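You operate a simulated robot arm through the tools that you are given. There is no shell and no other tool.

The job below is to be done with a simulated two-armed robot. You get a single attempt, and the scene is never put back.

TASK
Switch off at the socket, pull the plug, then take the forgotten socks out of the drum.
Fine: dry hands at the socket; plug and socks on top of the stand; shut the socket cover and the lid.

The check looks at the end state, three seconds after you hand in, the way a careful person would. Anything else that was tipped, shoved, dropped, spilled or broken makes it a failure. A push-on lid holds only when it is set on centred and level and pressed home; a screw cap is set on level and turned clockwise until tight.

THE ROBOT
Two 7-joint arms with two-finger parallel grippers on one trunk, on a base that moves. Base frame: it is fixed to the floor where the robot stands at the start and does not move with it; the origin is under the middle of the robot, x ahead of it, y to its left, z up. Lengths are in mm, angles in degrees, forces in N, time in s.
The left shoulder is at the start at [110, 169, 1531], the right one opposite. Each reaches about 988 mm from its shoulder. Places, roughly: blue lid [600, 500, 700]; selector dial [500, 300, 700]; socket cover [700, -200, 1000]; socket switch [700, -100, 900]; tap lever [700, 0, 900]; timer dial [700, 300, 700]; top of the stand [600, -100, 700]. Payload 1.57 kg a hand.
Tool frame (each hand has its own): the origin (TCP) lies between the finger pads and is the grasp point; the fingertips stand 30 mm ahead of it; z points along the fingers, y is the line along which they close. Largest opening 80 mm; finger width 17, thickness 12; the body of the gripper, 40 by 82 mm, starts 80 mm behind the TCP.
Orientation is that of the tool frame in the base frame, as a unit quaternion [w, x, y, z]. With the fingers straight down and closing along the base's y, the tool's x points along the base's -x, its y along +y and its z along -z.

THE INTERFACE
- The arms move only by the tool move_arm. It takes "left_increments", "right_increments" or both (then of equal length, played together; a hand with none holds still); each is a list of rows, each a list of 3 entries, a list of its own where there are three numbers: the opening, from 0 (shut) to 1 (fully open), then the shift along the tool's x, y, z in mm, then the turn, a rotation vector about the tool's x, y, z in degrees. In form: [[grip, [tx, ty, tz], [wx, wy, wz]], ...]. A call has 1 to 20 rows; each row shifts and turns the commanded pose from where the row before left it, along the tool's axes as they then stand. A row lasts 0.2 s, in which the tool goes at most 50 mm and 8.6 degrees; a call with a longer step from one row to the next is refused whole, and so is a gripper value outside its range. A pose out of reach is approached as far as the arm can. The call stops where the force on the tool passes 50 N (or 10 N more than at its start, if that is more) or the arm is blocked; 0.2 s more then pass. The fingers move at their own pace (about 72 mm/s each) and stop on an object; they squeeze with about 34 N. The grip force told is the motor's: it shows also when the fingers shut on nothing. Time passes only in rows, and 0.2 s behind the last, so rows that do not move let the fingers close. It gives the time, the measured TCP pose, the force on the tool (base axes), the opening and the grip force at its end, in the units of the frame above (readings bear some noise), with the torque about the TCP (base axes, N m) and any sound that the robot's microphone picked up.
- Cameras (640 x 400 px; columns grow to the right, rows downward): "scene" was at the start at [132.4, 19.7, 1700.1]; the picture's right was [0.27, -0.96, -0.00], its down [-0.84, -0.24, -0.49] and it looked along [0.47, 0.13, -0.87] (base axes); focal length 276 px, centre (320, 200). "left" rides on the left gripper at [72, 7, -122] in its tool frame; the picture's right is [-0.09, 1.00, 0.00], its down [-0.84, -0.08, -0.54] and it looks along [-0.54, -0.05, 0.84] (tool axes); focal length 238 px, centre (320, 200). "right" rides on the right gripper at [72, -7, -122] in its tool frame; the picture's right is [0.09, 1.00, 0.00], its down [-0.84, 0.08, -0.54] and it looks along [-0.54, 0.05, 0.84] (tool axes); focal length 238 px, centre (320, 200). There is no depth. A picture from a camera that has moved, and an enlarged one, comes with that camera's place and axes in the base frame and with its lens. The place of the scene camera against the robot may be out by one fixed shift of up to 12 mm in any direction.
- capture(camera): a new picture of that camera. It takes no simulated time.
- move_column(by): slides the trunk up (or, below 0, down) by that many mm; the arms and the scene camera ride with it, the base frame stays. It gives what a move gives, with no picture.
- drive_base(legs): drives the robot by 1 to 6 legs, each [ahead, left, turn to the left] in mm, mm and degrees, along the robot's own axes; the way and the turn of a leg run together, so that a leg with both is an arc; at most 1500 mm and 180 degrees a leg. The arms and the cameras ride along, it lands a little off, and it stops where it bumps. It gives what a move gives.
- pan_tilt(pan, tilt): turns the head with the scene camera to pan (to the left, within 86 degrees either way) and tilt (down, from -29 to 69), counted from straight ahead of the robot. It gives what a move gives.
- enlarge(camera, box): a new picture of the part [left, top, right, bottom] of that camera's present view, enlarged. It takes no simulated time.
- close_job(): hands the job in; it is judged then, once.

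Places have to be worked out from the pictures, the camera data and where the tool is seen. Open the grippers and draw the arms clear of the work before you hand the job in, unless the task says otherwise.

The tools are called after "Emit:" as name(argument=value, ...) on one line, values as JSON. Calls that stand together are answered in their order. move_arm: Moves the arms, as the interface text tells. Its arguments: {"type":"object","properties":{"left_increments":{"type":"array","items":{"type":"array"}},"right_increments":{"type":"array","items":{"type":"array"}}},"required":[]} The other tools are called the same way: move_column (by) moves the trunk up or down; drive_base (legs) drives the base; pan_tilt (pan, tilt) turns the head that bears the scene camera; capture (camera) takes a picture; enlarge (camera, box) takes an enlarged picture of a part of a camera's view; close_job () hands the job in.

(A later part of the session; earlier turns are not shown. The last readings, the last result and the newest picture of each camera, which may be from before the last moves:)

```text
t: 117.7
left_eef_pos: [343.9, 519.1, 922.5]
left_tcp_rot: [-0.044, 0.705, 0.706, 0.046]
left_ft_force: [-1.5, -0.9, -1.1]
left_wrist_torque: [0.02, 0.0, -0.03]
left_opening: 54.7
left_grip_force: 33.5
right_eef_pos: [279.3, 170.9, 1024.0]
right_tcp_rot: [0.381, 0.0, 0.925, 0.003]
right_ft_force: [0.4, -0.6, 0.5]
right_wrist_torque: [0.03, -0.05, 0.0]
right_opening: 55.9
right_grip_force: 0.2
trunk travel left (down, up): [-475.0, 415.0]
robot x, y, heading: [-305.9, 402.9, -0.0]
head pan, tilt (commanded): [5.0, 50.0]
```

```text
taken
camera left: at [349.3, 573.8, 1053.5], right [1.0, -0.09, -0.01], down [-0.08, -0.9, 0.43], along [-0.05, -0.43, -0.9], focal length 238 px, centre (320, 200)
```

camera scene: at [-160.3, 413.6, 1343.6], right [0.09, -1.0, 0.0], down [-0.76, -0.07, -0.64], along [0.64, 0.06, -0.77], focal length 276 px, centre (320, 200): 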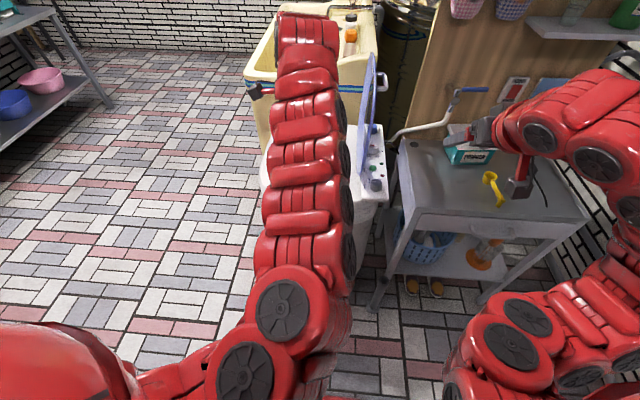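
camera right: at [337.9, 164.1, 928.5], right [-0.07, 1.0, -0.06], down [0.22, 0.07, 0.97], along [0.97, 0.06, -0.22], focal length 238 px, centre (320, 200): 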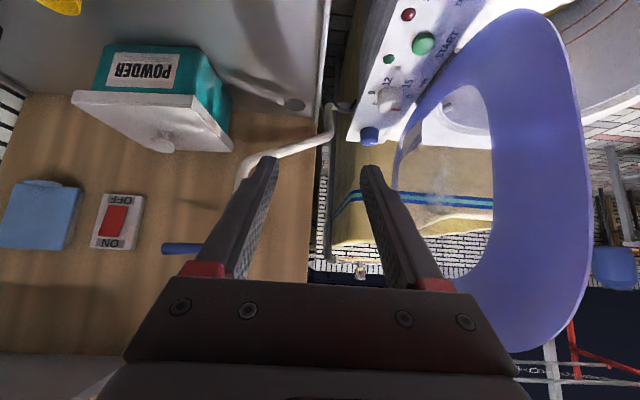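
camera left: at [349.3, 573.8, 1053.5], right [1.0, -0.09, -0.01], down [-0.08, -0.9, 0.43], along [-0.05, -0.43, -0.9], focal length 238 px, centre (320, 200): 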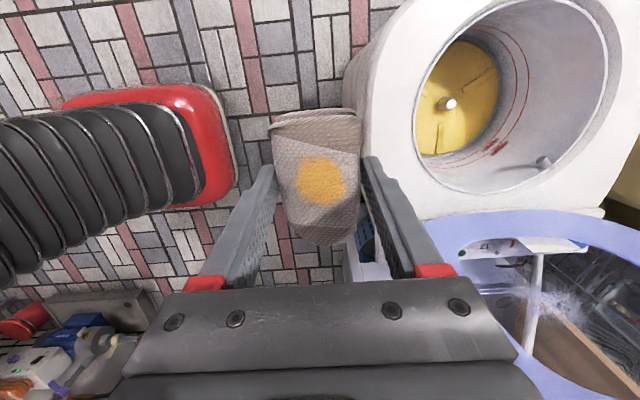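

Clear of the washer. Drive right 400 mm to bring the socks in front of the stand.

Emit:
drive_base(legs=[[0, -400, 0]])

Emit:
capture(camera="scene")

Emit:
capture(camera="left")

```text
t: 120.2
left_eef_pos: [345.4, 123.0, 922.9]
left_tcp_rot: [-0.043, 0.705, 0.706, 0.046]
left_ft_force: [0.5, -0.1, -0.9]
left_wrist_torque: [0.02, -0.01, -0.01]
left_opening: 54.9
left_grip_force: 34.4
right_eef_pos: [279.8, -225.6, 1023.5]
right_tcp_rot: [0.379, -0.001, 0.925, 0.002]
right_ft_force: [-0.1, 0.0, -0.3]
right_wrist_torque: [0.02, 0.01, -0.01]
right_opening: 56.1
right_grip_force: 0.0
trunk travel left (down, up): [-475.0, 415.0]
robot x, y, heading: [-304.6, 8.0, 0.1]
head pan, tilt (commanded): [5.0, 50.0]
```

```text
taken
camera scene: at [-159.8, 17.9, 1343.5], right [0.09, -1.0, 0.0], down [-0.76, -0.07, -0.64], along [0.64, 0.06, -0.77], focal length 276 px, centre (320, 200)
```

scene: 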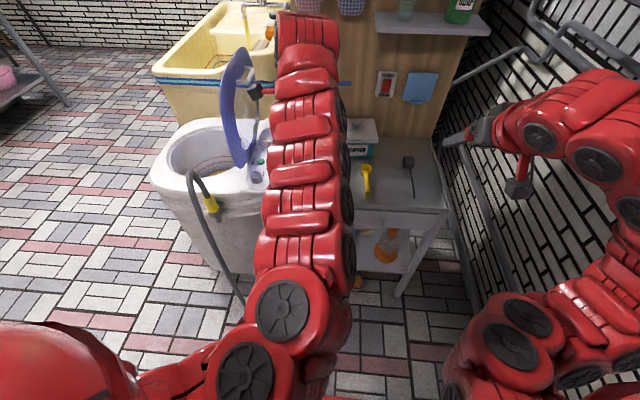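

```text
taken
camera left: at [349.6, 178.1, 1053.1], right [1.0, -0.09, -0.01], down [-0.08, -0.9, 0.43], along [-0.05, -0.43, -0.9], focal length 238 px, centre (320, 200)
```

left: 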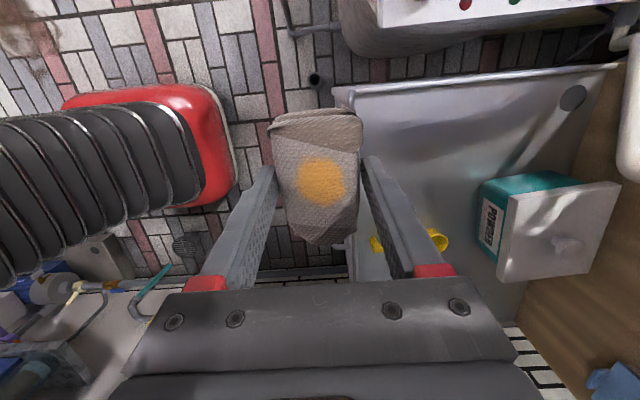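

Drive forward 110 mm so that the socks are over the stand's free left-front area.

Emit:
drive_base(legs=[[115, 0, 0]])

Emit:
move_arm(left_increments=[[0, [-25, 0, -3.2], [0, 0, 0]], [0, [-28, 0, -3.5], [0, 0, 0]]])

Emit:
capture(camera="left")

Emit:
capture(camera="right")

```text
t: 121.4
left_eef_pos: [456.5, 124.0, 921.3]
left_tcp_rot: [-0.045, 0.705, 0.706, 0.046]
left_ft_force: [0.4, 0.6, -1.0]
left_wrist_torque: [0.04, 0.02, 0.0]
left_opening: 54.7
left_grip_force: 34.8
right_eef_pos: [390.9, -225.0, 1022.8]
right_tcp_rot: [0.38, -0.001, 0.925, 0.003]
right_ft_force: [0.1, 0.1, -0.1]
right_wrist_torque: [0.02, -0.01, -0.03]
right_opening: 55.9
right_grip_force: 0.0
trunk travel left (down, up): [-475.0, 415.0]
robot x, y, heading: [-192.4, 12.4, -0.0]
head pan, tilt (commanded): [5.0, 50.0]
```

```text
t: 122.0
left_eef_pos: [455.0, 69.2, 920.9]
left_tcp_rot: [-0.045, 0.705, 0.707, 0.047]
left_ft_force: [0.5, 0.0, -0.5]
left_wrist_torque: [0.0, 0.0, 0.02]
left_opening: 54.7
left_grip_force: 34.2
right_eef_pos: [391.7, -224.6, 1022.7]
right_tcp_rot: [0.379, -0.001, 0.925, 0.004]
right_ft_force: [-0.5, 0.0, -0.6]
right_wrist_torque: [0.02, 0.01, -0.01]
right_opening: 55.9
right_grip_force: 0.1
trunk travel left (down, up): [-475.0, 415.0]
robot x, y, heading: [-195.4, 7.1, -0.1]
head pan, tilt (commanded): [5.0, 50.0]
```

```text
taken
camera left: at [460.9, 124.3, 1051.6], right [1.0, -0.09, -0.01], down [-0.08, -0.9, 0.43], along [-0.05, -0.43, -0.9], focal length 238 px, centre (320, 200)
```

left: 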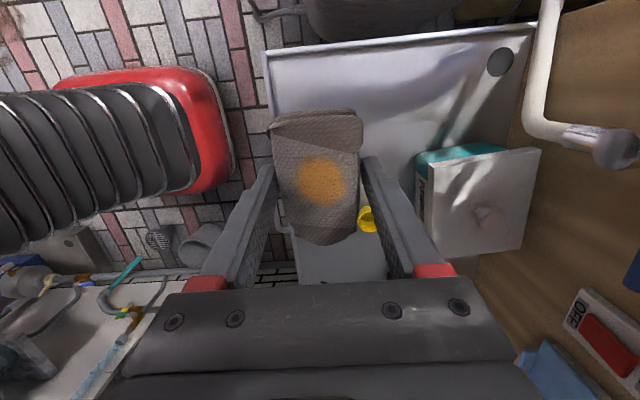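

```text
taken
camera right: at [254.8, -232.1, 1058.7], right [-0.07, 1.0, -0.06], down [0.21, 0.07, 0.97], along [0.97, 0.05, -0.22], focal length 238 px, centre (320, 200)
```

right: 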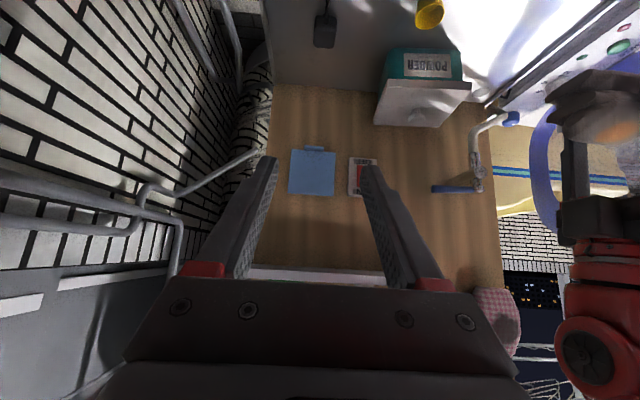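

The socks are over the free part of the stand. Lower the trunk 130 mm, then look.

Emit:
move_column(by=-130)

Emit:
move_arm(left_increments=[[0, [-2.5, 0, 19.8], [0, 0, 0]], [0, [-1.9, 0, 14.9], [0, 0, 0]]])

Emit:
capture(camera="left")

Emit:
capture(camera="scene")

```text
t: 123.6
left_eef_pos: [455.4, 70.2, 790.3]
left_tcp_rot: [-0.045, 0.705, 0.706, 0.046]
left_ft_force: [-0.2, 0.5, 0.9]
left_wrist_torque: [0.0, 0.0, -0.01]
left_opening: 54.6
left_grip_force: 33.7
right_eef_pos: [391.5, -224.7, 893.7]
right_tcp_rot: [0.38, -0.001, 0.925, 0.003]
right_ft_force: [0.5, 0.4, -0.4]
right_wrist_torque: [0.01, 0.02, 0.02]
right_opening: 55.9
right_grip_force: 0.0
trunk travel left (down, up): [-345.0, 545.0]
robot x, y, heading: [-192.9, 9.6, -0.1]
head pan, tilt (commanded): [5.0, 50.0]
```

```text
t: 124.2
left_eef_pos: [456.0, 69.2, 756.8]
left_tcp_rot: [-0.045, 0.705, 0.706, 0.047]
left_ft_force: [0.7, 0.9, 0.1]
left_wrist_torque: [0.0, -0.01, 0.02]
left_opening: 54.7
left_grip_force: 34.1
right_eef_pos: [391.9, -225.2, 893.5]
right_tcp_rot: [0.38, 0.0, 0.925, 0.002]
right_ft_force: [1.2, 0.0, 0.2]
right_wrist_torque: [-0.02, 0.02, 0.04]
right_opening: 56.0
right_grip_force: 0.0
trunk travel left (down, up): [-345.0, 545.0]
robot x, y, heading: [-194.6, 12.2, 0.2]
head pan, tilt (commanded): [5.0, 50.0]
```

```text
taken
camera left: at [462.0, 124.3, 887.2], right [1.0, -0.09, -0.01], down [-0.08, -0.9, 0.43], along [-0.05, -0.43, -0.9], focal length 238 px, centre (320, 200)
```

left: 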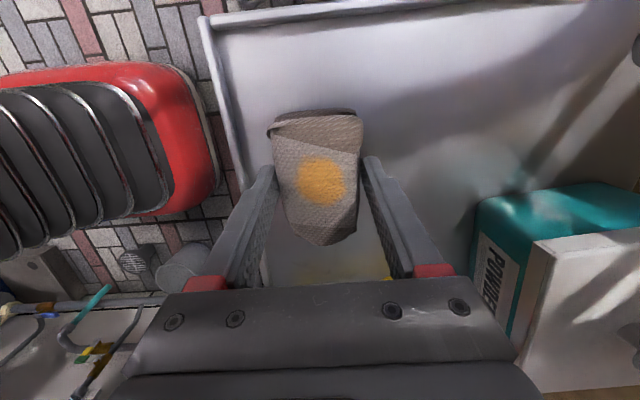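

```text
taken
camera scene: at [-48.0, 18.4, 1213.4], right [0.09, -1.0, 0.0], down [-0.76, -0.07, -0.64], along [0.64, 0.06, -0.77], focal length 276 px, centre (320, 200)
```

scene: 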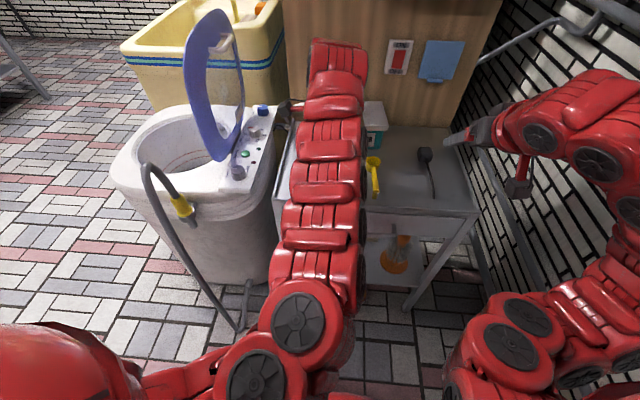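

Now lower the socks in small steps until they touch the stand.

Emit:
move_arm(left_increments=[[0, [-0.9, 0, 7], [0, 0, 0]], [0, [-0.6, 0, 5], [0, 0, 0]], [0, [-0.4, 0, 3], [0, 0, 0]]])

Emit:
move_arm(left_increments=[[0, [-0.25, 0, 2], [0, 0, 0]], [0, [-0.25, 0, 2], [0, 0, 0]]])

```text
t: 125.0
left_eef_pos: [453.3, 69.3, 742.7]
left_tcp_rot: [-0.044, 0.706, 0.705, 0.047]
left_ft_force: [0.6, 1.6, 18.5]
left_wrist_torque: [-0.7, 0.34, 0.03]
left_opening: 54.7
left_grip_force: 34.4
right_eef_pos: [389.6, -225.2, 893.9]
right_tcp_rot: [0.38, 0.001, 0.925, 0.001]
right_ft_force: [-0.1, 0.1, 0.3]
right_wrist_torque: [0.02, -0.02, -0.03]
right_opening: 56.1
right_grip_force: 0.1
trunk travel left (down, up): [-345.0, 545.0]
robot x, y, heading: [-193.1, 11.3, 0.2]
head pan, tilt (commanded): [5.0, 50.0]
```

```text
t: 125.6
left_eef_pos: [453.9, 70.3, 738.4]
left_tcp_rot: [-0.043, 0.704, 0.707, 0.048]
left_ft_force: [4.0, 7.7, 27.5]
left_wrist_torque: [-0.8, 0.04, 0.15]
left_opening: 54.5
left_grip_force: 34.2
right_eef_pos: [390.8, -225.3, 894.5]
right_tcp_rot: [0.381, 0.0, 0.925, 0.002]
right_ft_force: [-0.2, -0.4, 1.0]
right_wrist_torque: [-0.01, 0.01, 0.0]
right_opening: 56.2
right_grip_force: 0.0
trunk travel left (down, up): [-345.0, 545.0]
robot x, y, heading: [-196.0, 9.6, 0.0]
head pan, tilt (commanded): [5.0, 50.0]
```

The socks rest on the stand (27 N). I ease up 2 mm and open the fingers.

Emit:
move_arm(left_increments=[[0, [0.25, 0, -2], [0, 0, 0]], [0.8, [0, 0, 0], [0, 0, 0]], [1, [0, 0, 0], [0, 0, 0]], [1, [0, 0, 0], [0, 0, 0]]])

Emit:
capture(camera="left")

```text
t: 126.6
left_eef_pos: [454.5, 69.8, 737.4]
left_tcp_rot: [-0.045, 0.704, 0.707, 0.047]
left_ft_force: [0.0, 1.3, 0.1]
left_wrist_torque: [0.02, -0.01, -0.01]
left_opening: 79.9
left_grip_force: 0.1
right_eef_pos: [391.6, -223.9, 893.7]
right_tcp_rot: [0.38, 0.0, 0.925, 0.003]
right_ft_force: [-0.5, -0.2, 0.0]
right_wrist_torque: [0.01, -0.01, 0.01]
right_opening: 56.1
right_grip_force: 0.0
trunk travel left (down, up): [-345.0, 545.0]
robot x, y, heading: [-191.3, 14.4, 0.1]
head pan, tilt (commanded): [5.0, 50.0]
```

```text
taken
camera left: at [460.0, 124.1, 868.8], right [1.0, -0.09, -0.01], down [-0.08, -0.9, 0.43], along [-0.05, -0.43, -0.9], focal length 238 px, centre (320, 200)
```

left: 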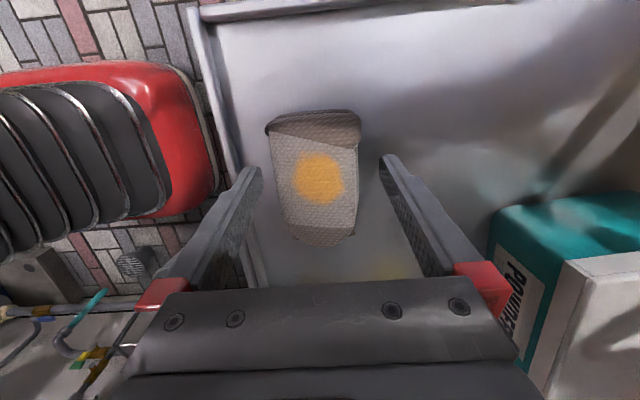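

Released and standing on the stand. I lift the hand straight up clear of the socks.

Emit:
move_arm(left_increments=[[1, [2, 0, -15], [0, 0, 0]], [1, [3.8, 0, -30], [0, 0, 0]], [1, [3.8, 0, -30], [0, 0, 0]]])

Emit:
capture(camera="left")

Emit:
capture(camera="scene")

```text
t: 127.4
left_eef_pos: [462.9, 68.0, 792.8]
left_tcp_rot: [-0.044, 0.705, 0.706, 0.047]
left_ft_force: [0.0, -0.1, 0.0]
left_wrist_torque: [-0.01, 0.02, -0.02]
left_opening: 79.9
left_grip_force: 0.0
left hand out of reach, approached as far as the arm can: row 3
right_eef_pos: [391.8, -225.4, 892.4]
right_tcp_rot: [0.379, 0.0, 0.925, 0.002]
right_ft_force: [-1.0, -0.2, -0.4]
right_wrist_torque: [0.0, 0.04, 0.0]
right_opening: 55.8
right_grip_force: 0.1
trunk travel left (down, up): [-345.0, 545.0]
robot x, y, heading: [-195.2, 11.8, -0.2]
head pan, tilt (commanded): [5.0, 50.0]
```

```text
taken
camera left: at [467.5, 122.6, 925.1], right [1.0, -0.09, -0.01], down [-0.08, -0.9, 0.43], along [-0.05, -0.43, -0.9], focal length 238 px, centre (320, 200)
```

left: 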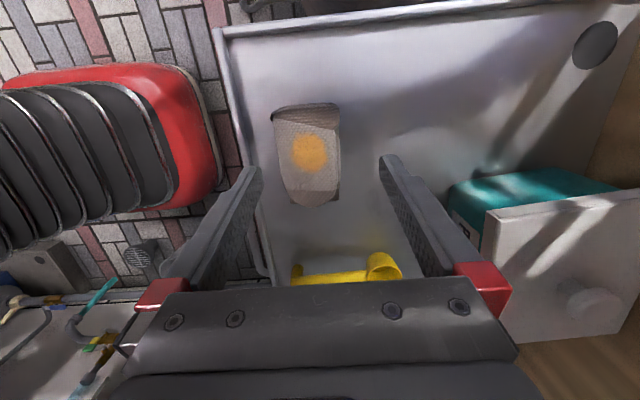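

```text
taken
camera scene: at [-47.6, 18.5, 1213.3], right [0.09, -1.0, 0.0], down [-0.76, -0.07, -0.64], along [0.64, 0.06, -0.77], focal length 276 px, centre (320, 200)
```

scene: 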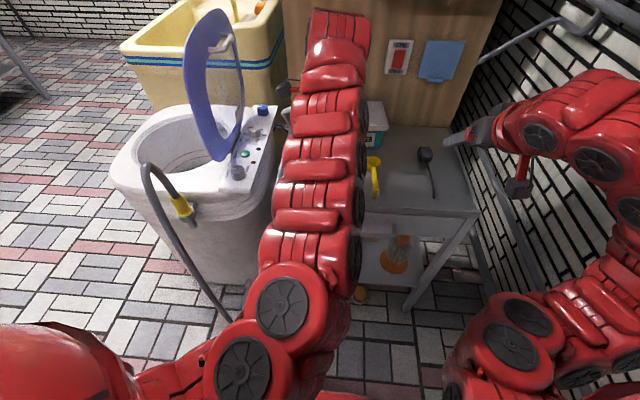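

The socks lie on the stand next to the scoop. Now the lid: I raise the trunk 150 mm for room, and turn the left hand back to the grip orientation used for the handle.

Emit:
move_column(by=150)

Emit:
move_arm(left_increments=[[0.5, [0, 0, 0], [0, 0, -8.2]], [0.5, [0, 0, 0], [0, 0, -8.2]], [0.5, [0, 0, 0], [0, 0, -8.2]], [0.5, [0, 0, 0], [0, 0, -8.2]], [0.5, [0, 0, 0], [0, 0, -8.2]], [0.5, [0, 0, 0], [0, 0, -8.2]], [0.5, [0, 0, 0], [0, 0, -8.2]], [0.5, [0, 0, 0], [0, 0, -8.2]], [0.5, [0, 0, 0], [0, 0, -8.2]], [0.5, [0, 0, 0], [0, 0, -8.2]], [0.5, [0, 0, 0], [0, 0, -8]]])

Emit:
capture(camera="left")

```text
t: 129.1
left_eef_pos: [462.2, 67.4, 944.4]
left_tcp_rot: [-0.045, 0.705, 0.706, 0.046]
left_ft_force: [-0.4, 0.3, 0.9]
left_wrist_torque: [-0.02, -0.02, -0.01]
left_opening: 80.2
left_grip_force: 0.1
right_eef_pos: [391.7, -224.9, 1042.5]
right_tcp_rot: [0.379, 0.0, 0.925, 0.002]
right_ft_force: [0.4, 0.6, 0.3]
right_wrist_torque: [0.01, -0.03, 0.0]
right_opening: 56.0
right_grip_force: 0.1
trunk travel left (down, up): [-495.0, 395.0]
robot x, y, heading: [-193.8, 8.1, 0.0]
head pan, tilt (commanded): [5.0, 50.0]
```

```text
t: 131.5
left_eef_pos: [461.8, 67.4, 943.7]
left_tcp_rot: [0.002, -0.002, 0.998, 0.064]
left_ft_force: [-0.1, -0.3, -0.2]
left_wrist_torque: [0.03, 0.0, 0.01]
left_opening: 39.7
left_grip_force: 0.2
right_eef_pos: [392.2, -224.8, 1042.8]
right_tcp_rot: [0.379, 0.0, 0.925, 0.002]
right_ft_force: [0.4, -0.6, 0.1]
right_wrist_torque: [0.01, 0.0, 0.01]
right_opening: 56.0
right_grip_force: 0.0
trunk travel left (down, up): [-495.0, 395.0]
robot x, y, heading: [-191.4, 7.9, -0.1]
head pan, tilt (commanded): [5.0, 50.0]
```

```text
taken
camera left: at [388.8, 57.1, 1066.6], right [0.09, 0.99, 0.13], down [0.83, -0.14, 0.53], along [0.54, 0.06, -0.84], focal length 238 px, centre (320, 200)
```

left: 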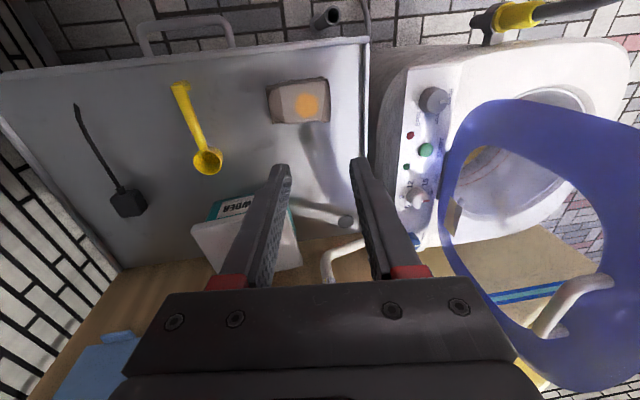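

The overview confirms plug, socks, scoop and powder all on the stand. The handle bar is at ≈ [615, 296, 956]. I tilt the left hand to the 40° grip orientation and move it to y ≈ 217, z ≈ 1034, left of the tap.

Emit:
move_arm(left_increments=[[0.4, [0, 0, 0], [-8.2, 0, 0]], [0.4, [0, 0, 0], [-8.2, 0, 0]], [0.4, [0, 0, 0], [-8.2, 0, 0]], [0.4, [0, 0, 0], [-8.2, 0, 0]], [0.4, [4, 34.6, 5.5], [0, 0, 0]], [0.4, [4, 34.6, 5.5], [0, 0, 0]], [0.4, [4, 34.6, 5.5], [0, 0, 0]], [0.4, [4, 34.6, 5.5], [0, 0, 0]], [0.4, [4, 34.6, 5.5], [0, 0, 0]]])

Emit:
capture(camera="left")

```text
t: 133.5
left_eef_pos: [438.8, 218.2, 1033.7]
left_tcp_rot: [0.001, -0.001, 0.939, 0.343]
left_ft_force: [-0.4, -0.2, 0.5]
left_wrist_torque: [-0.01, -0.01, 0.03]
left_opening: 31.7
left_grip_force: 0.0
right_eef_pos: [390.4, -225.8, 1043.8]
right_tcp_rot: [0.38, 0.0, 0.925, 0.002]
right_ft_force: [-0.6, -0.4, 0.5]
right_wrist_torque: [0.01, -0.02, -0.04]
right_opening: 56.2
right_grip_force: 0.0
trunk travel left (down, up): [-495.0, 395.0]
robot x, y, heading: [-194.5, 10.7, 0.1]
head pan, tilt (commanded): [5.0, 50.0]
```

```text
taken
camera left: at [366.2, 143.5, 1131.7], right [0.09, 0.76, 0.64], down [0.84, -0.41, 0.37], along [0.54, 0.5, -0.67], focal length 238 px, centre (320, 200)
```

left: 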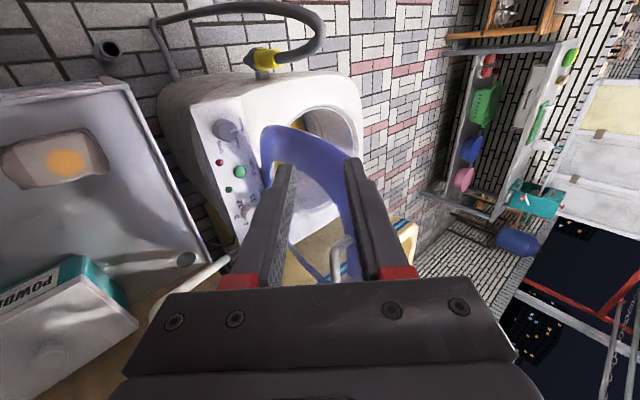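

Both hands have room; drive forward 170 mm to bring the left hand up to the handle.

Emit:
drive_base(legs=[[170, 0, 0]])

Emit:
capture(camera="left")

Emit:
capture(camera="scene")

```text
t: 135.0
left_eef_pos: [608.9, 219.1, 1032.8]
left_tcp_rot: [0.001, -0.002, 0.939, 0.343]
left_ft_force: [-0.1, 0.0, 0.0]
left_wrist_torque: [0.01, 0.0, 0.03]
left_opening: 31.9
left_grip_force: 0.0
right_eef_pos: [561.9, -224.8, 1043.2]
right_tcp_rot: [0.379, -0.001, 0.925, 0.003]
right_ft_force: [-0.4, -0.1, -0.8]
right_wrist_torque: [0.01, 0.04, -0.03]
right_opening: 55.7
right_grip_force: 0.0
trunk travel left (down, up): [-495.0, 395.0]
robot x, y, heading: [-26.5, 10.9, 0.0]
head pan, tilt (commanded): [5.0, 50.0]
```

```text
taken
camera left: at [535.9, 144.0, 1131.0], right [0.09, 0.76, 0.64], down [0.84, -0.41, 0.37], along [0.54, 0.51, -0.67], focal length 238 px, centre (320, 200)
```

left: 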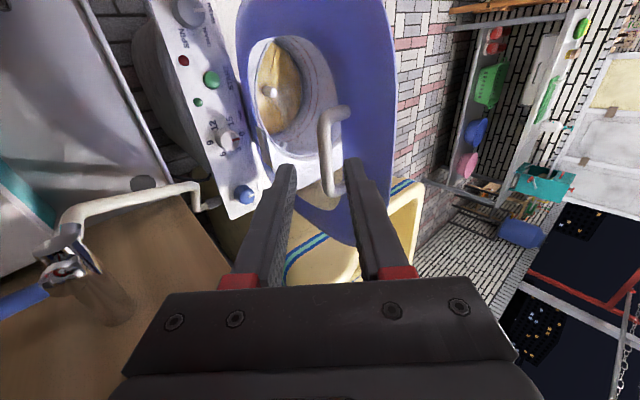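

```text
taken
camera scene: at [121.6, 18.8, 1363.3], right [0.09, -1.0, 0.0], down [-0.76, -0.07, -0.64], along [0.64, 0.06, -0.77], focal length 276 px, centre (320, 200)
```

scene: 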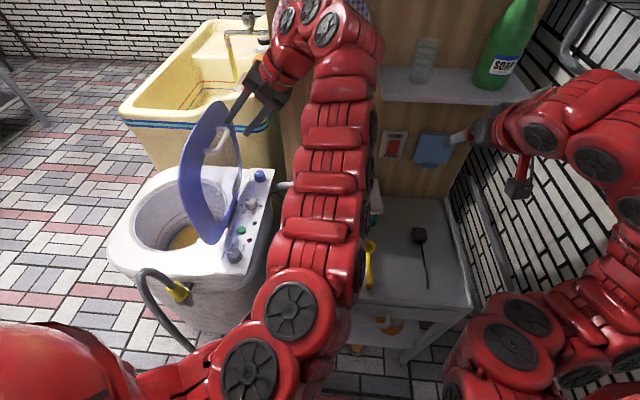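

The bar is ~100 mm ahead, 4 mm off in closing direction, and I should shift 15 mm in +x to be mid-bar. Advance 60 mm with these corrections.

Emit:
move_arm(left_increments=[[0.4, [-8, 2, 30], [0, 0, 0]], [0.4, [-7, 1.5, 30], [0, 0, 0]]])

Emit:
capture(camera="left")

Emit:
enlarge(camera="left", box=[220, 80, 420, 280])

```text
t: 135.6
left_eef_pos: [623.5, 260.7, 987.9]
left_tcp_rot: [0.001, -0.002, 0.939, 0.344]
left_ft_force: [0.0, -0.6, -0.2]
left_wrist_torque: [-0.01, 0.03, 0.01]
left_opening: 32.2
left_grip_force: 0.2
right_eef_pos: [561.4, -223.8, 1044.2]
right_tcp_rot: [0.379, 0.0, 0.925, 0.002]
right_ft_force: [0.5, -0.7, 0.1]
right_wrist_torque: [0.03, 0.0, -0.05]
right_opening: 56.0
right_grip_force: 0.0
trunk travel left (down, up): [-495.0, 395.0]
robot x, y, heading: [-20.2, 11.5, 0.1]
head pan, tilt (commanded): [5.0, 50.0]
```

```text
taken
camera left: at [550.4, 184.6, 1086.8], right [0.09, 0.76, 0.64], down [0.84, -0.41, 0.37], along [0.54, 0.51, -0.67], focal length 238 px, centre (320, 200)
```

left: 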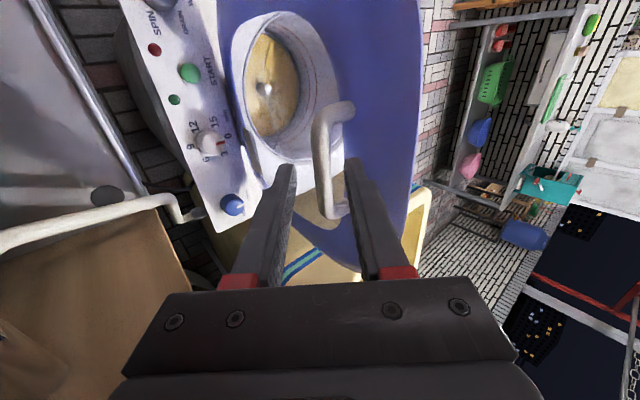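

```text
2.00 times, centred on (320, 180) of left
camera zoom: at [550.4, 184.6, 1086.8], right [0.09, 0.76, 0.64], down [0.84, -0.41, 0.37], along [0.54, 0.51, -0.67], focal length 477 px, centre (320, 240)
```

zoom: 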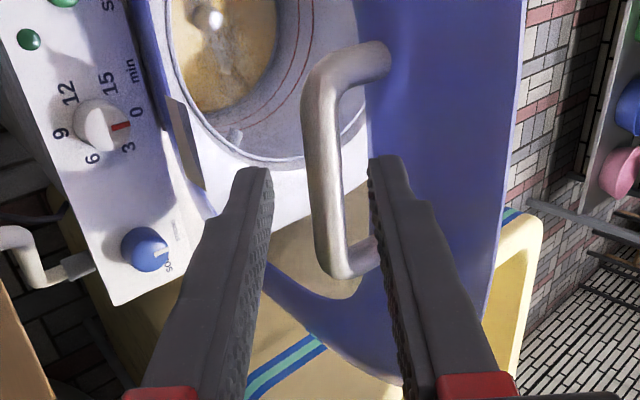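

The bar is nicely centred, ~55 mm ahead. Advance 22 mm, check again.

Emit:
move_arm(left_increments=[[0.4, [0, 1, 12], [0, 0, 0]], [0.4, [0, 0.5, 10], [0, 0, 0]]])

Emit:
enlarge(camera="left", box=[220, 80, 420, 280])

```text
t: 136.2
left_eef_pos: [622.9, 274.5, 974.4]
left_tcp_rot: [0.001, -0.003, 0.939, 0.344]
left_ft_force: [-0.3, 0.7, 0.4]
left_wrist_torque: [0.01, -0.01, 0.06]
left_opening: 32.1
left_grip_force: 0.1
right_eef_pos: [561.4, -224.0, 1043.1]
right_tcp_rot: [0.379, -0.001, 0.925, 0.003]
right_ft_force: [-0.3, 0.5, 1.0]
right_wrist_torque: [-0.02, 0.05, -0.02]
right_opening: 56.1
right_grip_force: 0.1
trunk travel left (down, up): [-495.0, 395.0]
robot x, y, heading: [-25.0, 8.0, -0.2]
head pan, tilt (commanded): [5.0, 50.0]
```

```text
2.00 times, centred on (320, 180) of left
camera zoom: at [550.2, 200.2, 1072.3], right [0.09, 0.76, 0.64], down [0.84, -0.41, 0.37], along [0.54, 0.51, -0.67], focal length 477 px, centre (320, 240)
```

zoom: 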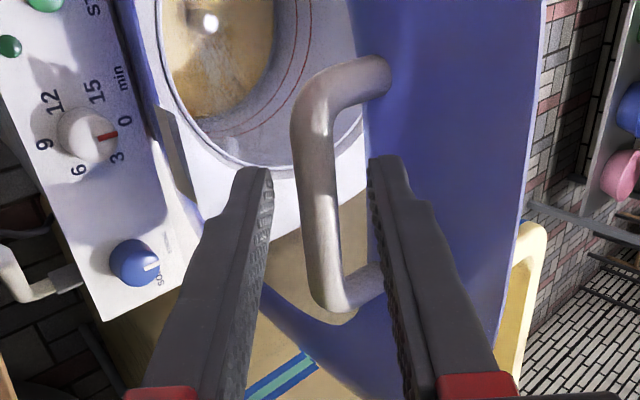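

Centred; the bar is ~39 mm ahead. Advance 20 mm and close.

Emit:
move_arm(left_increments=[[0.4, [0, -0.5, 10], [0, 0, 0]], [0.4, [0, 0, 10], [0, 0, 0]], [0.15, [0, 0, 0], [0, 0, 0]], [0, [0, 0, 0], [0, 0, 0]], [0, [0, 0, 0], [0, 0, 0]]])

Emit:
enlarge(camera="left", box=[220, 80, 420, 280])

```text
t: 137.4
left_eef_pos: [623.0, 287.7, 960.0]
left_tcp_rot: [0.005, -0.002, 0.939, 0.344]
left_ft_force: [6.8, -2.1, 19.3]
left_wrist_torque: [0.19, -0.24, 0.02]
left_opening: 13.5
left_grip_force: 29.7
right_eef_pos: [559.9, -226.2, 1043.7]
right_tcp_rot: [0.38, -0.002, 0.925, 0.004]
right_ft_force: [0.0, -0.3, 0.3]
right_wrist_torque: [0.01, -0.01, 0.01]
right_opening: 56.0
right_grip_force: 0.1
trunk travel left (down, up): [-495.0, 395.0]
robot x, y, heading: [-23.8, 10.6, -0.0]
head pan, tilt (commanded): [5.0, 50.0]
```

```text
2.00 times, centred on (320, 180) of left
camera zoom: at [549.9, 211.9, 1058.0], right [0.09, 0.76, 0.65], down [0.83, -0.41, 0.37], along [0.54, 0.51, -0.67], focal length 477 px, centre (320, 240)
```

zoom: 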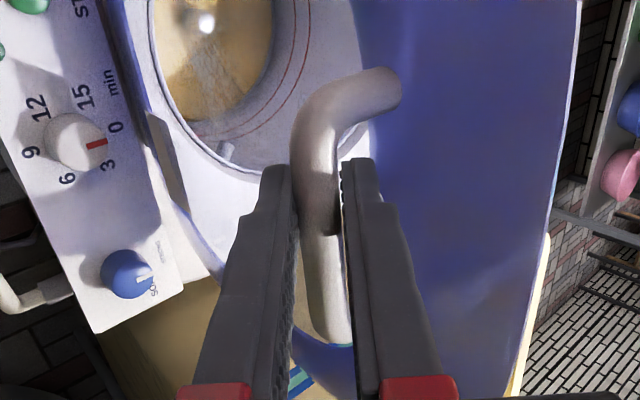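

Gripped (13.5 mm). Now the reverse arc: bring the lid back over and down in 4° steps, first three.

Emit:
move_arm(left_increments=[[0, [0, 9.5, 4.0], [0, 0, 0]], [0, [0, 8.6, 5.5], [0, 0, 0]], [0, [0, 16.5, 12.2], [0, 0, 0]]])

Emit:
capture(camera="left")

```text
t: 138.2
left_eef_pos: [622.7, 329.2, 962.5]
left_tcp_rot: [0.001, -0.002, 0.939, 0.344]
left_ft_force: [3.4, -3.5, 8.5]
left_wrist_torque: [-0.69, 0.11, 0.24]
left_opening: 13.2
left_grip_force: 29.5
right_eef_pos: [560.4, -224.4, 1044.5]
right_tcp_rot: [0.379, -0.002, 0.925, 0.003]
right_ft_force: [0.0, 0.1, -0.4]
right_wrist_torque: [-0.01, -0.01, -0.03]
right_opening: 56.1
right_grip_force: 0.0
trunk travel left (down, up): [-495.0, 395.0]
robot x, y, heading: [-26.7, 8.3, -0.1]
head pan, tilt (commanded): [5.0, 50.0]
```

```text
taken
camera left: at [550.4, 254.3, 1061.8], right [0.09, 0.76, 0.64], down [0.84, -0.41, 0.37], along [0.54, 0.51, -0.67], focal length 238 px, centre (320, 200)
```

left: 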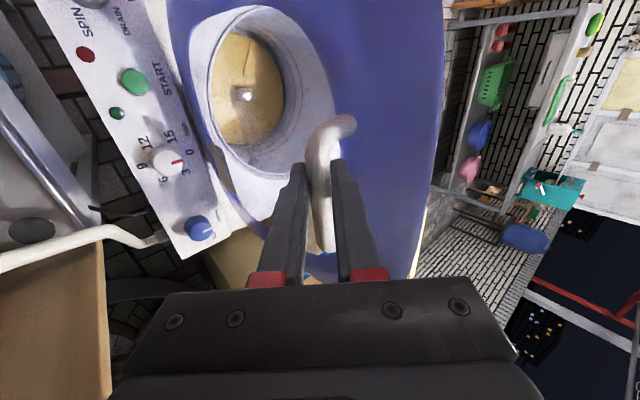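

The lid follows with ~9 N. Continue, four steps.

Emit:
move_arm(left_increments=[[0, [0, 15.6, 12.5], [0, 0, 0]], [0, [0, 14.6, 13.8], [0, 0, 0]], [0, [0, 13.58, 15.33], [0, 0, 0]], [0, [0, 12.47, 16.24], [0, 0, 0]]])

Emit:
capture(camera="scene")

```text
t: 139.2
left_eef_pos: [623.6, 410.8, 953.9]
left_tcp_rot: [-0.001, -0.003, 0.939, 0.344]
left_ft_force: [-1.3, -1.8, -13.1]
left_wrist_torque: [0.06, -0.02, 0.06]
left_opening: 13.8
left_grip_force: 30.3
right_eef_pos: [562.8, -222.4, 1044.1]
right_tcp_rot: [0.379, -0.002, 0.925, 0.003]
right_ft_force: [0.1, 0.5, -0.2]
right_wrist_torque: [-0.01, 0.02, 0.01]
right_opening: 56.0
right_grip_force: 0.2
trunk travel left (down, up): [-495.0, 395.0]
robot x, y, heading: [-25.4, 9.2, -0.2]
head pan, tilt (commanded): [5.0, 50.0]
```

```text
taken
camera scene: at [121.9, 19.6, 1363.2], right [0.09, -1.0, 0.0], down [-0.76, -0.07, -0.64], along [0.64, 0.06, -0.77], focal length 276 px, centre (320, 200)
```

scene: 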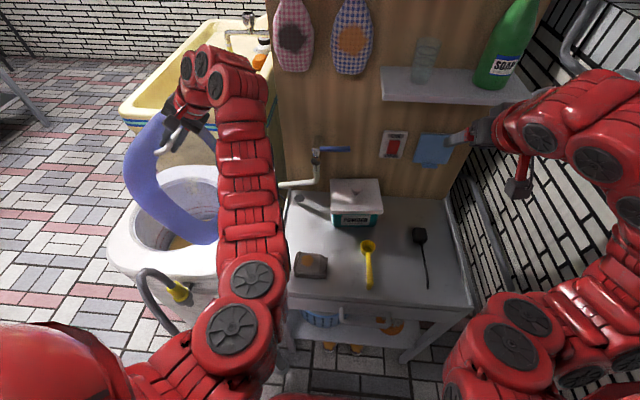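

Works well (lid ~67°). Continue four more steps with a slight inward trim.

Emit:
move_arm(left_increments=[[0, [0, 10.4, 17.7], [0, 0, 0]], [0, [0, 9.6, 18.2], [0, 0, 0]], [0, [0, 8.83, 18.5], [0, 0, 0]], [0, [0, 7.53, 19.06], [0, 0, 0]]])

Emit:
capture(camera="left")

```text
t: 140.2
left_eef_pos: [623.9, 483.6, 924.9]
left_tcp_rot: [0.003, -0.003, 0.939, 0.344]
left_ft_force: [-0.7, 1.6, -1.6]
left_wrist_torque: [0.05, 0.03, -0.11]
left_opening: 13.6
left_grip_force: 30.8
right_eef_pos: [561.1, -221.8, 1044.5]
right_tcp_rot: [0.38, -0.002, 0.925, 0.003]
right_ft_force: [0.3, 0.2, 0.2]
right_wrist_torque: [0.0, -0.01, 0.05]
right_opening: 56.0
right_grip_force: 0.0
trunk travel left (down, up): [-495.0, 395.0]
robot x, y, heading: [-23.3, 12.5, -0.0]
head pan, tilt (commanded): [5.0, 50.0]
```

```text
taken
camera left: at [550.1, 409.2, 1022.5], right [0.09, 0.76, 0.65], down [0.84, -0.41, 0.37], along [0.54, 0.51, -0.67], focal length 238 px, centre (320, 200)
```

left: 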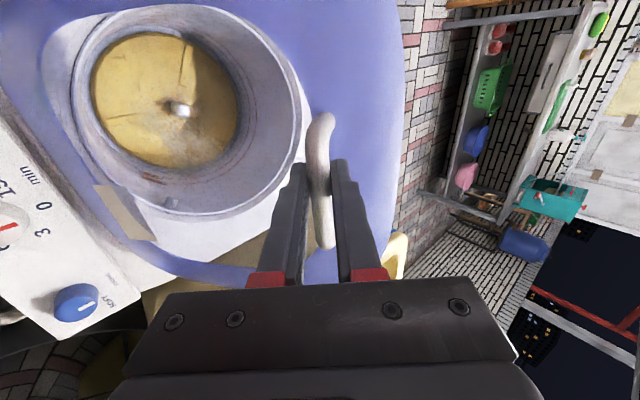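

Forces ~2 N, drum visibly empty. Continue down to ~44°.

Emit:
move_arm(left_increments=[[0, [0, 6.18, 19.54], [0, 0, 0]], [0, [0, 4.81, 19.92], [0, 0, 0]], [0, [0, 3.39, 20.2], [0, 0, 0]], [0, [0, 1.97, 20.39], [0, 0, 0]]])

Emit:
move_arm(left_increments=[[0, [0, 0.54, 20.48], [0, 0, 0]], [0, [0, -0.89, 20.47], [0, 0, 0]], [0, [0, -2.31, 20.36], [0, 0, 0]]])

Emit:
capture(camera="scene")

```text
t: 141.2
left_eef_pos: [623.1, 549.6, 871.9]
left_tcp_rot: [0.001, -0.001, 0.939, 0.344]
left_ft_force: [8.9, 4.5, 2.0]
left_wrist_torque: [-0.05, 0.02, -0.19]
left_opening: 13.8
left_grip_force: 30.4
right_eef_pos: [561.7, -223.0, 1043.4]
right_tcp_rot: [0.379, -0.001, 0.925, 0.003]
right_ft_force: [0.0, -0.1, 1.2]
right_wrist_torque: [-0.02, 0.0, -0.02]
right_opening: 55.9
right_grip_force: 0.0
trunk travel left (down, up): [-495.0, 395.0]
robot x, y, heading: [-24.6, 11.0, -0.1]
head pan, tilt (commanded): [5.0, 50.0]
```

```text
t: 142.0
left_eef_pos: [623.0, 587.8, 821.5]
left_tcp_rot: [0.001, -0.003, 0.939, 0.343]
left_ft_force: [5.4, 3.0, -0.3]
left_wrist_torque: [-0.17, 0.04, -0.21]
left_opening: 13.7
left_grip_force: 30.1
right_eef_pos: [561.1, -221.8, 1044.2]
right_tcp_rot: [0.379, -0.002, 0.925, 0.003]
right_ft_force: [0.9, 0.7, 0.1]
right_wrist_torque: [0.01, -0.01, -0.03]
right_opening: 56.2
right_grip_force: 0.1
trunk travel left (down, up): [-495.0, 395.0]
robot x, y, heading: [-25.6, 12.0, 0.4]
head pan, tilt (commanded): [5.0, 50.0]
```

```text
taken
camera scene: at [120.8, 19.4, 1363.4], right [0.09, -1.0, 0.0], down [-0.76, -0.07, -0.64], along [0.64, 0.06, -0.77], focal length 276 px, centre (320, 200)
```

scene: 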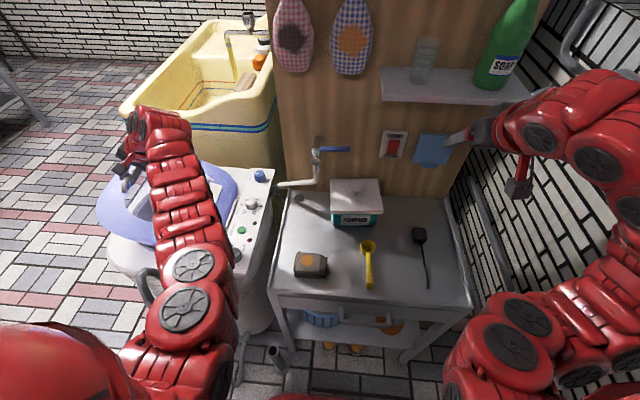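

Everything steady. Continue down to ~15°.

Emit:
move_arm(left_increments=[[0, [0, -3.73, 20.15], [0, 0, 0]], [0, [0, -5.11, 19.84], [0, 0, 0]], [0, [0, -6.49, 19.43], [0, 0, 0]]])

Emit:
capture(camera="left")

```text
t: 142.8
left_eef_pos: [623.0, 612.9, 768.9]
left_tcp_rot: [0.001, -0.002, 0.939, 0.344]
left_ft_force: [7.6, 1.7, -0.8]
left_wrist_torque: [-0.07, 0.14, -0.26]
left_opening: 14.0
left_grip_force: 30.2
right_eef_pos: [560.9, -223.4, 1043.1]
right_tcp_rot: [0.379, -0.002, 0.925, 0.003]
right_ft_force: [-0.9, 0.4, 0.1]
right_wrist_torque: [0.0, -0.01, -0.01]
right_opening: 56.2
right_grip_force: 0.1
trunk travel left (down, up): [-495.0, 395.0]
robot x, y, heading: [-26.4, 8.1, -0.3]
head pan, tilt (commanded): [5.0, 50.0]
```

```text
taken
camera left: at [549.7, 538.0, 867.0], right [0.09, 0.76, 0.64], down [0.84, -0.41, 0.37], along [0.54, 0.51, -0.67], focal length 238 px, centre (320, 200)
```

left: 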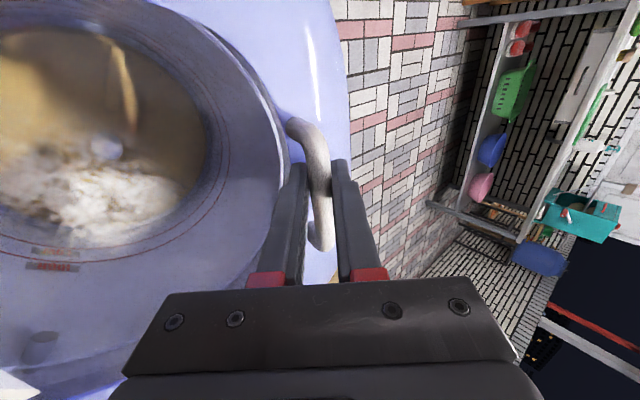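

About 58 mm to go. Two more steps and then small ones until the lid seats.

Emit:
move_arm(left_increments=[[0, [0, -7.83, 18.93], [0, 0, 0]], [0, [0, -9.13, 18.35], [0, 0, 0]]])

Emit:
move_arm(left_increments=[[0, [0, -2.6, 4.4], [0, 0, 0]], [0, [0, -2.6, 4.4], [0, 0, 0]], [0, [0, -1.5, 2.6], [0, 0, 0]]])

```text
t: 143.4
left_eef_pos: [622.1, 622.5, 730.6]
left_tcp_rot: [0.003, -0.004, 0.938, 0.346]
left_ft_force: [17.2, 21.8, 5.1]
left_wrist_torque: [0.09, 0.11, -0.5]
left_opening: 13.8
left_grip_force: 30.2
left hand out of reach, approached as far as the arm can: row 2
right_eef_pos: [563.0, -220.3, 1042.6]
right_tcp_rot: [0.38, -0.002, 0.925, 0.002]
right_ft_force: [-0.5, 0.3, 0.4]
right_wrist_torque: [0.04, 0.01, -0.02]
right_opening: 56.1
right_grip_force: 0.1
trunk travel left (down, up): [-495.0, 395.0]
robot x, y, heading: [-26.2, 11.2, -0.1]
head pan, tilt (commanded): [5.0, 50.0]
```

```text
t: 144.2
left_eef_pos: [618.0, 622.9, 715.3]
left_tcp_rot: [0.001, -0.004, 0.939, 0.344]
left_ft_force: [13.2, 37.0, 8.1]
left_wrist_torque: [0.3, 0.22, -0.38]
left_opening: 13.9
left_grip_force: 29.9
right_eef_pos: [560.3, -220.9, 1043.7]
right_tcp_rot: [0.38, -0.002, 0.925, 0.002]
right_ft_force: [0.7, 0.0, -0.4]
right_wrist_torque: [0.0, -0.01, 0.01]
right_opening: 55.9
right_grip_force: 0.0
trunk travel left (down, up): [-495.0, 395.0]
robot x, y, heading: [-27.2, 8.5, 0.0]
head pan, tilt (commanded): [5.0, 50.0]
```

Almost shut; the arm is at its reach limit (lid pulls it outward with 37 N). One more small move down and outward, then look.

Emit:
move_arm(left_increments=[[0, [0, -1.0, 2.8], [0, 0, 0]], [0, [0, -0.8, 1.8], [0, 0, 0]]])

Emit:
capture(camera="left")

Emit:
pan_tilt(pan=35, tilt=45)

Emit:
capture(camera="scene")

```text
t: 144.8
left_eef_pos: [618.4, 623.8, 715.5]
left_tcp_rot: [0.002, -0.003, 0.938, 0.345]
left_ft_force: [8.4, 38.9, 13.1]
left_wrist_torque: [0.4, 0.31, -0.25]
left_opening: 13.5
left_grip_force: 30.0
left hand out of reach, approached as far as the arm can: row 1
right_eef_pos: [560.5, -220.1, 1044.1]
right_tcp_rot: [0.38, -0.002, 0.925, 0.002]
right_ft_force: [-0.1, 0.6, 0.4]
right_wrist_torque: [0.0, -0.01, 0.03]
right_opening: 55.7
right_grip_force: 0.0
trunk travel left (down, up): [-495.0, 395.0]
robot x, y, heading: [-23.9, 7.7, 0.3]
head pan, tilt (commanded): [5.0, 50.0]
```

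```text
taken
camera left: at [544.7, 548.0, 812.9], right [0.08, 0.76, 0.65], down [0.84, -0.41, 0.37], along [0.54, 0.51, -0.67], focal length 238 px, centre (320, 200)
```

left: 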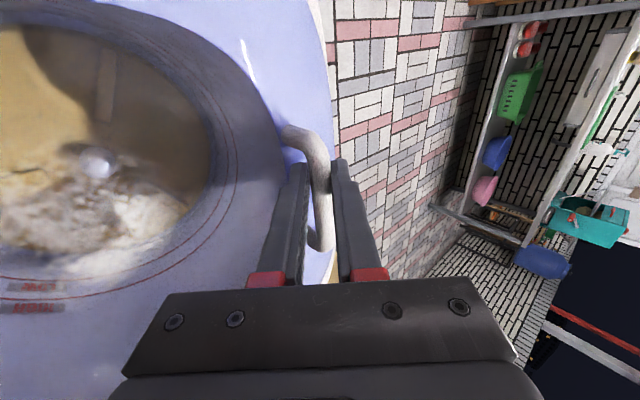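

```text
t: 145.7
left_eef_pos: [617.3, 621.7, 715.7]
left_tcp_rot: [0.002, -0.002, 0.938, 0.346]
left_ft_force: [9.0, 45.6, 16.7]
left_wrist_torque: [0.48, 0.01, -0.49]
left_opening: 13.6
left_grip_force: 30.1
right_eef_pos: [560.2, -220.9, 1044.8]
right_tcp_rot: [0.38, -0.002, 0.925, 0.002]
right_ft_force: [1.0, -0.1, -0.3]
right_wrist_torque: [0.0, -0.02, -0.02]
right_opening: 55.9
right_grip_force: 0.1
trunk travel left (down, up): [-495.0, 395.0]
robot x, y, heading: [-25.1, 7.6, 0.4]
head pan, tilt (commanded): [35.0, 45.0]
```

```text
taken
camera scene: at [109.5, 62.0, 1370.4], right [0.57, -0.82, 0.0], down [-0.58, -0.41, -0.71], along [0.58, 0.4, -0.71], focal length 276 px, centre (320, 200)
```

scene: 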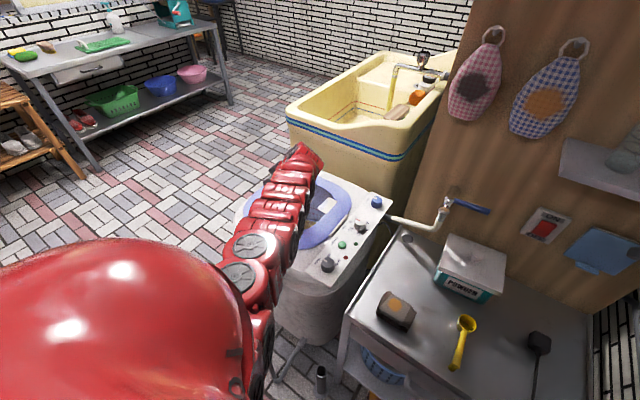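

The hand pulls sideways at its reach limit, so I let go gently: open to 30 mm (fingers still round the bar), then check.

Emit:
move_arm(left_increments=[[0.3, [0, 0, 0], [0, 0, 0]], [0.38, [0, 0, 0], [0, 0, 0]], [0.38, [0, 0, 0], [0, 0, 0]]])

Emit:
enlarge(camera="left", box=[220, 60, 420, 280])

```text
t: 146.5
left_eef_pos: [617.5, 618.5, 714.5]
left_tcp_rot: [0.002, -0.003, 0.939, 0.344]
left_ft_force: [-3.6, 17.4, 17.4]
left_wrist_torque: [0.52, 0.12, -0.03]
left_opening: 21.6
left_grip_force: 0.1
right_eef_pos: [559.2, -223.4, 1044.8]
right_tcp_rot: [0.38, -0.001, 0.925, 0.002]
right_ft_force: [-0.4, -1.2, -0.5]
right_wrist_torque: [0.01, 0.03, -0.03]
right_opening: 56.0
right_grip_force: 0.0
trunk travel left (down, up): [-495.0, 395.0]
robot x, y, heading: [-28.6, 12.3, -0.0]
head pan, tilt (commanded): [35.0, 45.0]
```

```text
1.82 times, centred on (320, 170) of left
camera zoom: at [544.3, 543.5, 813.3], right [0.09, 0.76, 0.64], down [0.84, -0.41, 0.37], along [0.54, 0.51, -0.67], focal length 433 px, centre (320, 254)
```

zoom: 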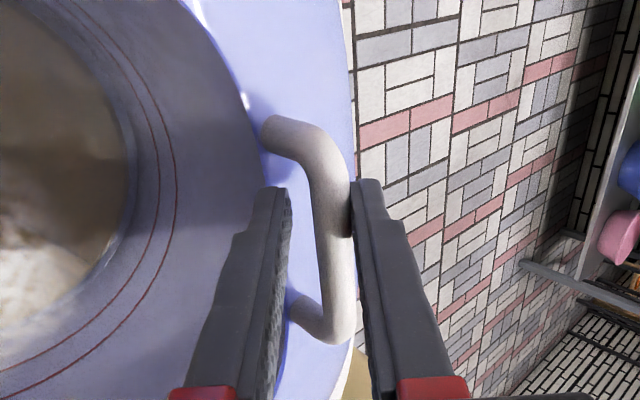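

The outer finger still leans on the bar. I slide the hand back along its fingers, nudging outward.

Emit:
move_arm(left_increments=[[0.38, [0, 2, -3], [0, 0, 0]], [0.4, [0, 2, -6], [0, 0, 0]], [0.4, [0, 1, -8], [0, 0, 0]], [0.45, [0, 0, -12], [0, 0, 0]], [0.5, [0, 0, -20], [0, 0, 0]]])

Emit:
capture(camera="left")

Emit:
enlarge(camera="scene", box=[220, 120, 420, 320])

```text
t: 147.7
left_eef_pos: [616.7, 590.8, 754.4]
left_tcp_rot: [0.001, 0.0, 0.939, 0.343]
left_ft_force: [-0.8, -0.5, 0.3]
left_wrist_torque: [-0.01, 0.0, 0.0]
left_opening: 40.1
left_grip_force: 0.0
right_eef_pos: [560.4, -224.1, 1043.3]
right_tcp_rot: [0.379, -0.002, 0.925, 0.004]
right_ft_force: [0.1, 0.1, -0.1]
right_wrist_torque: [0.0, -0.03, -0.02]
right_opening: 56.1
right_grip_force: 0.0
trunk travel left (down, up): [-495.0, 395.0]
robot x, y, heading: [-26.3, 7.2, 0.2]
head pan, tilt (commanded): [35.0, 45.0]
```

```text
taken
camera left: at [545.3, 516.1, 853.2], right [0.09, 0.76, 0.64], down [0.84, -0.41, 0.37], along [0.54, 0.51, -0.67], focal length 238 px, centre (320, 200)
```

left: 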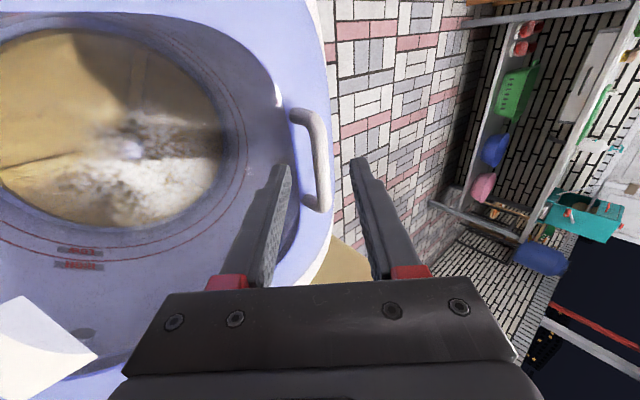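

```text
2.00 times, centred on (320, 220) of scene
camera zoom: at [110.2, 58.5, 1370.4], right [0.57, -0.82, 0.0], down [-0.58, -0.41, -0.71], along [0.58, 0.41, -0.71], focal length 552 px, centre (320, 160)
```

zoom: 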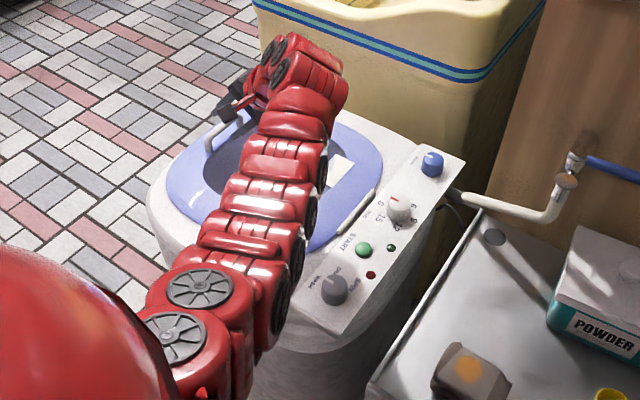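

The lid is down; by the camera the bar is back where it was at the start. I withdraw the left hand further and take views of the lid.

Emit:
move_arm(left_increments=[[0.5, [0, 0, -35], [0, 0, 0]], [0.5, [0, 0, -35], [0, 0, 0]], [0.5, [0, 0, -35], [0, 0, 0]]])

Emit:
capture(camera="left")

Emit:
enlarge(camera="left", box=[60, 0, 380, 260])

```text
t: 148.5
left_eef_pos: [617.6, 523.2, 837.2]
left_tcp_rot: [0.0, -0.003, 0.939, 0.344]
left_ft_force: [-0.6, 0.1, -0.3]
left_wrist_torque: [0.0, 0.03, -0.02]
left_opening: 39.9
left_grip_force: 0.0
right_eef_pos: [560.5, -224.6, 1044.0]
right_tcp_rot: [0.379, -0.002, 0.925, 0.004]
right_ft_force: [0.9, -0.9, -0.5]
right_wrist_torque: [0.0, 0.01, 0.01]
right_opening: 56.0
right_grip_force: 0.1
trunk travel left (down, up): [-495.0, 395.0]
robot x, y, heading: [-25.6, 6.0, 0.2]
head pan, tilt (commanded): [35.0, 45.0]
```

```text
taken
camera left: at [544.3, 447.8, 935.1], right [0.09, 0.76, 0.64], down [0.84, -0.41, 0.37], along [0.54, 0.51, -0.67], focal length 238 px, centre (320, 200)
```

left: 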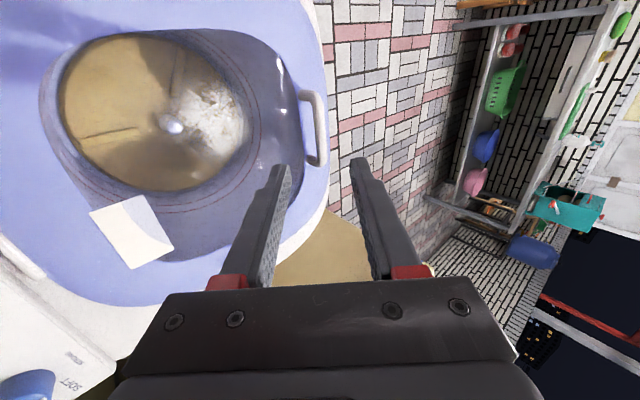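

```text
1.54 times, centred on (220, 130) of left
camera zoom: at [544.3, 447.8, 935.1], right [0.09, 0.76, 0.64], down [0.84, -0.41, 0.37], along [0.54, 0.51, -0.67], focal length 367 px, centre (474, 308)
```

zoom: 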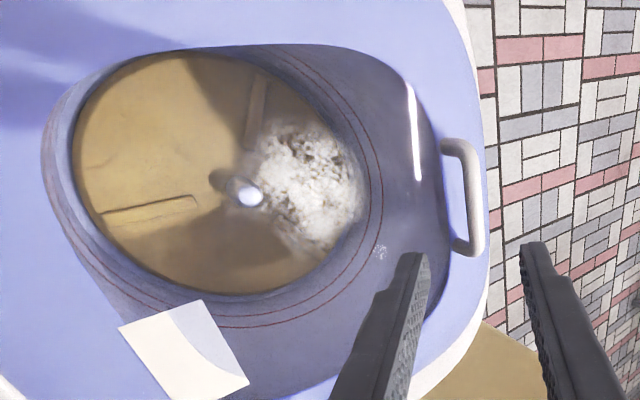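

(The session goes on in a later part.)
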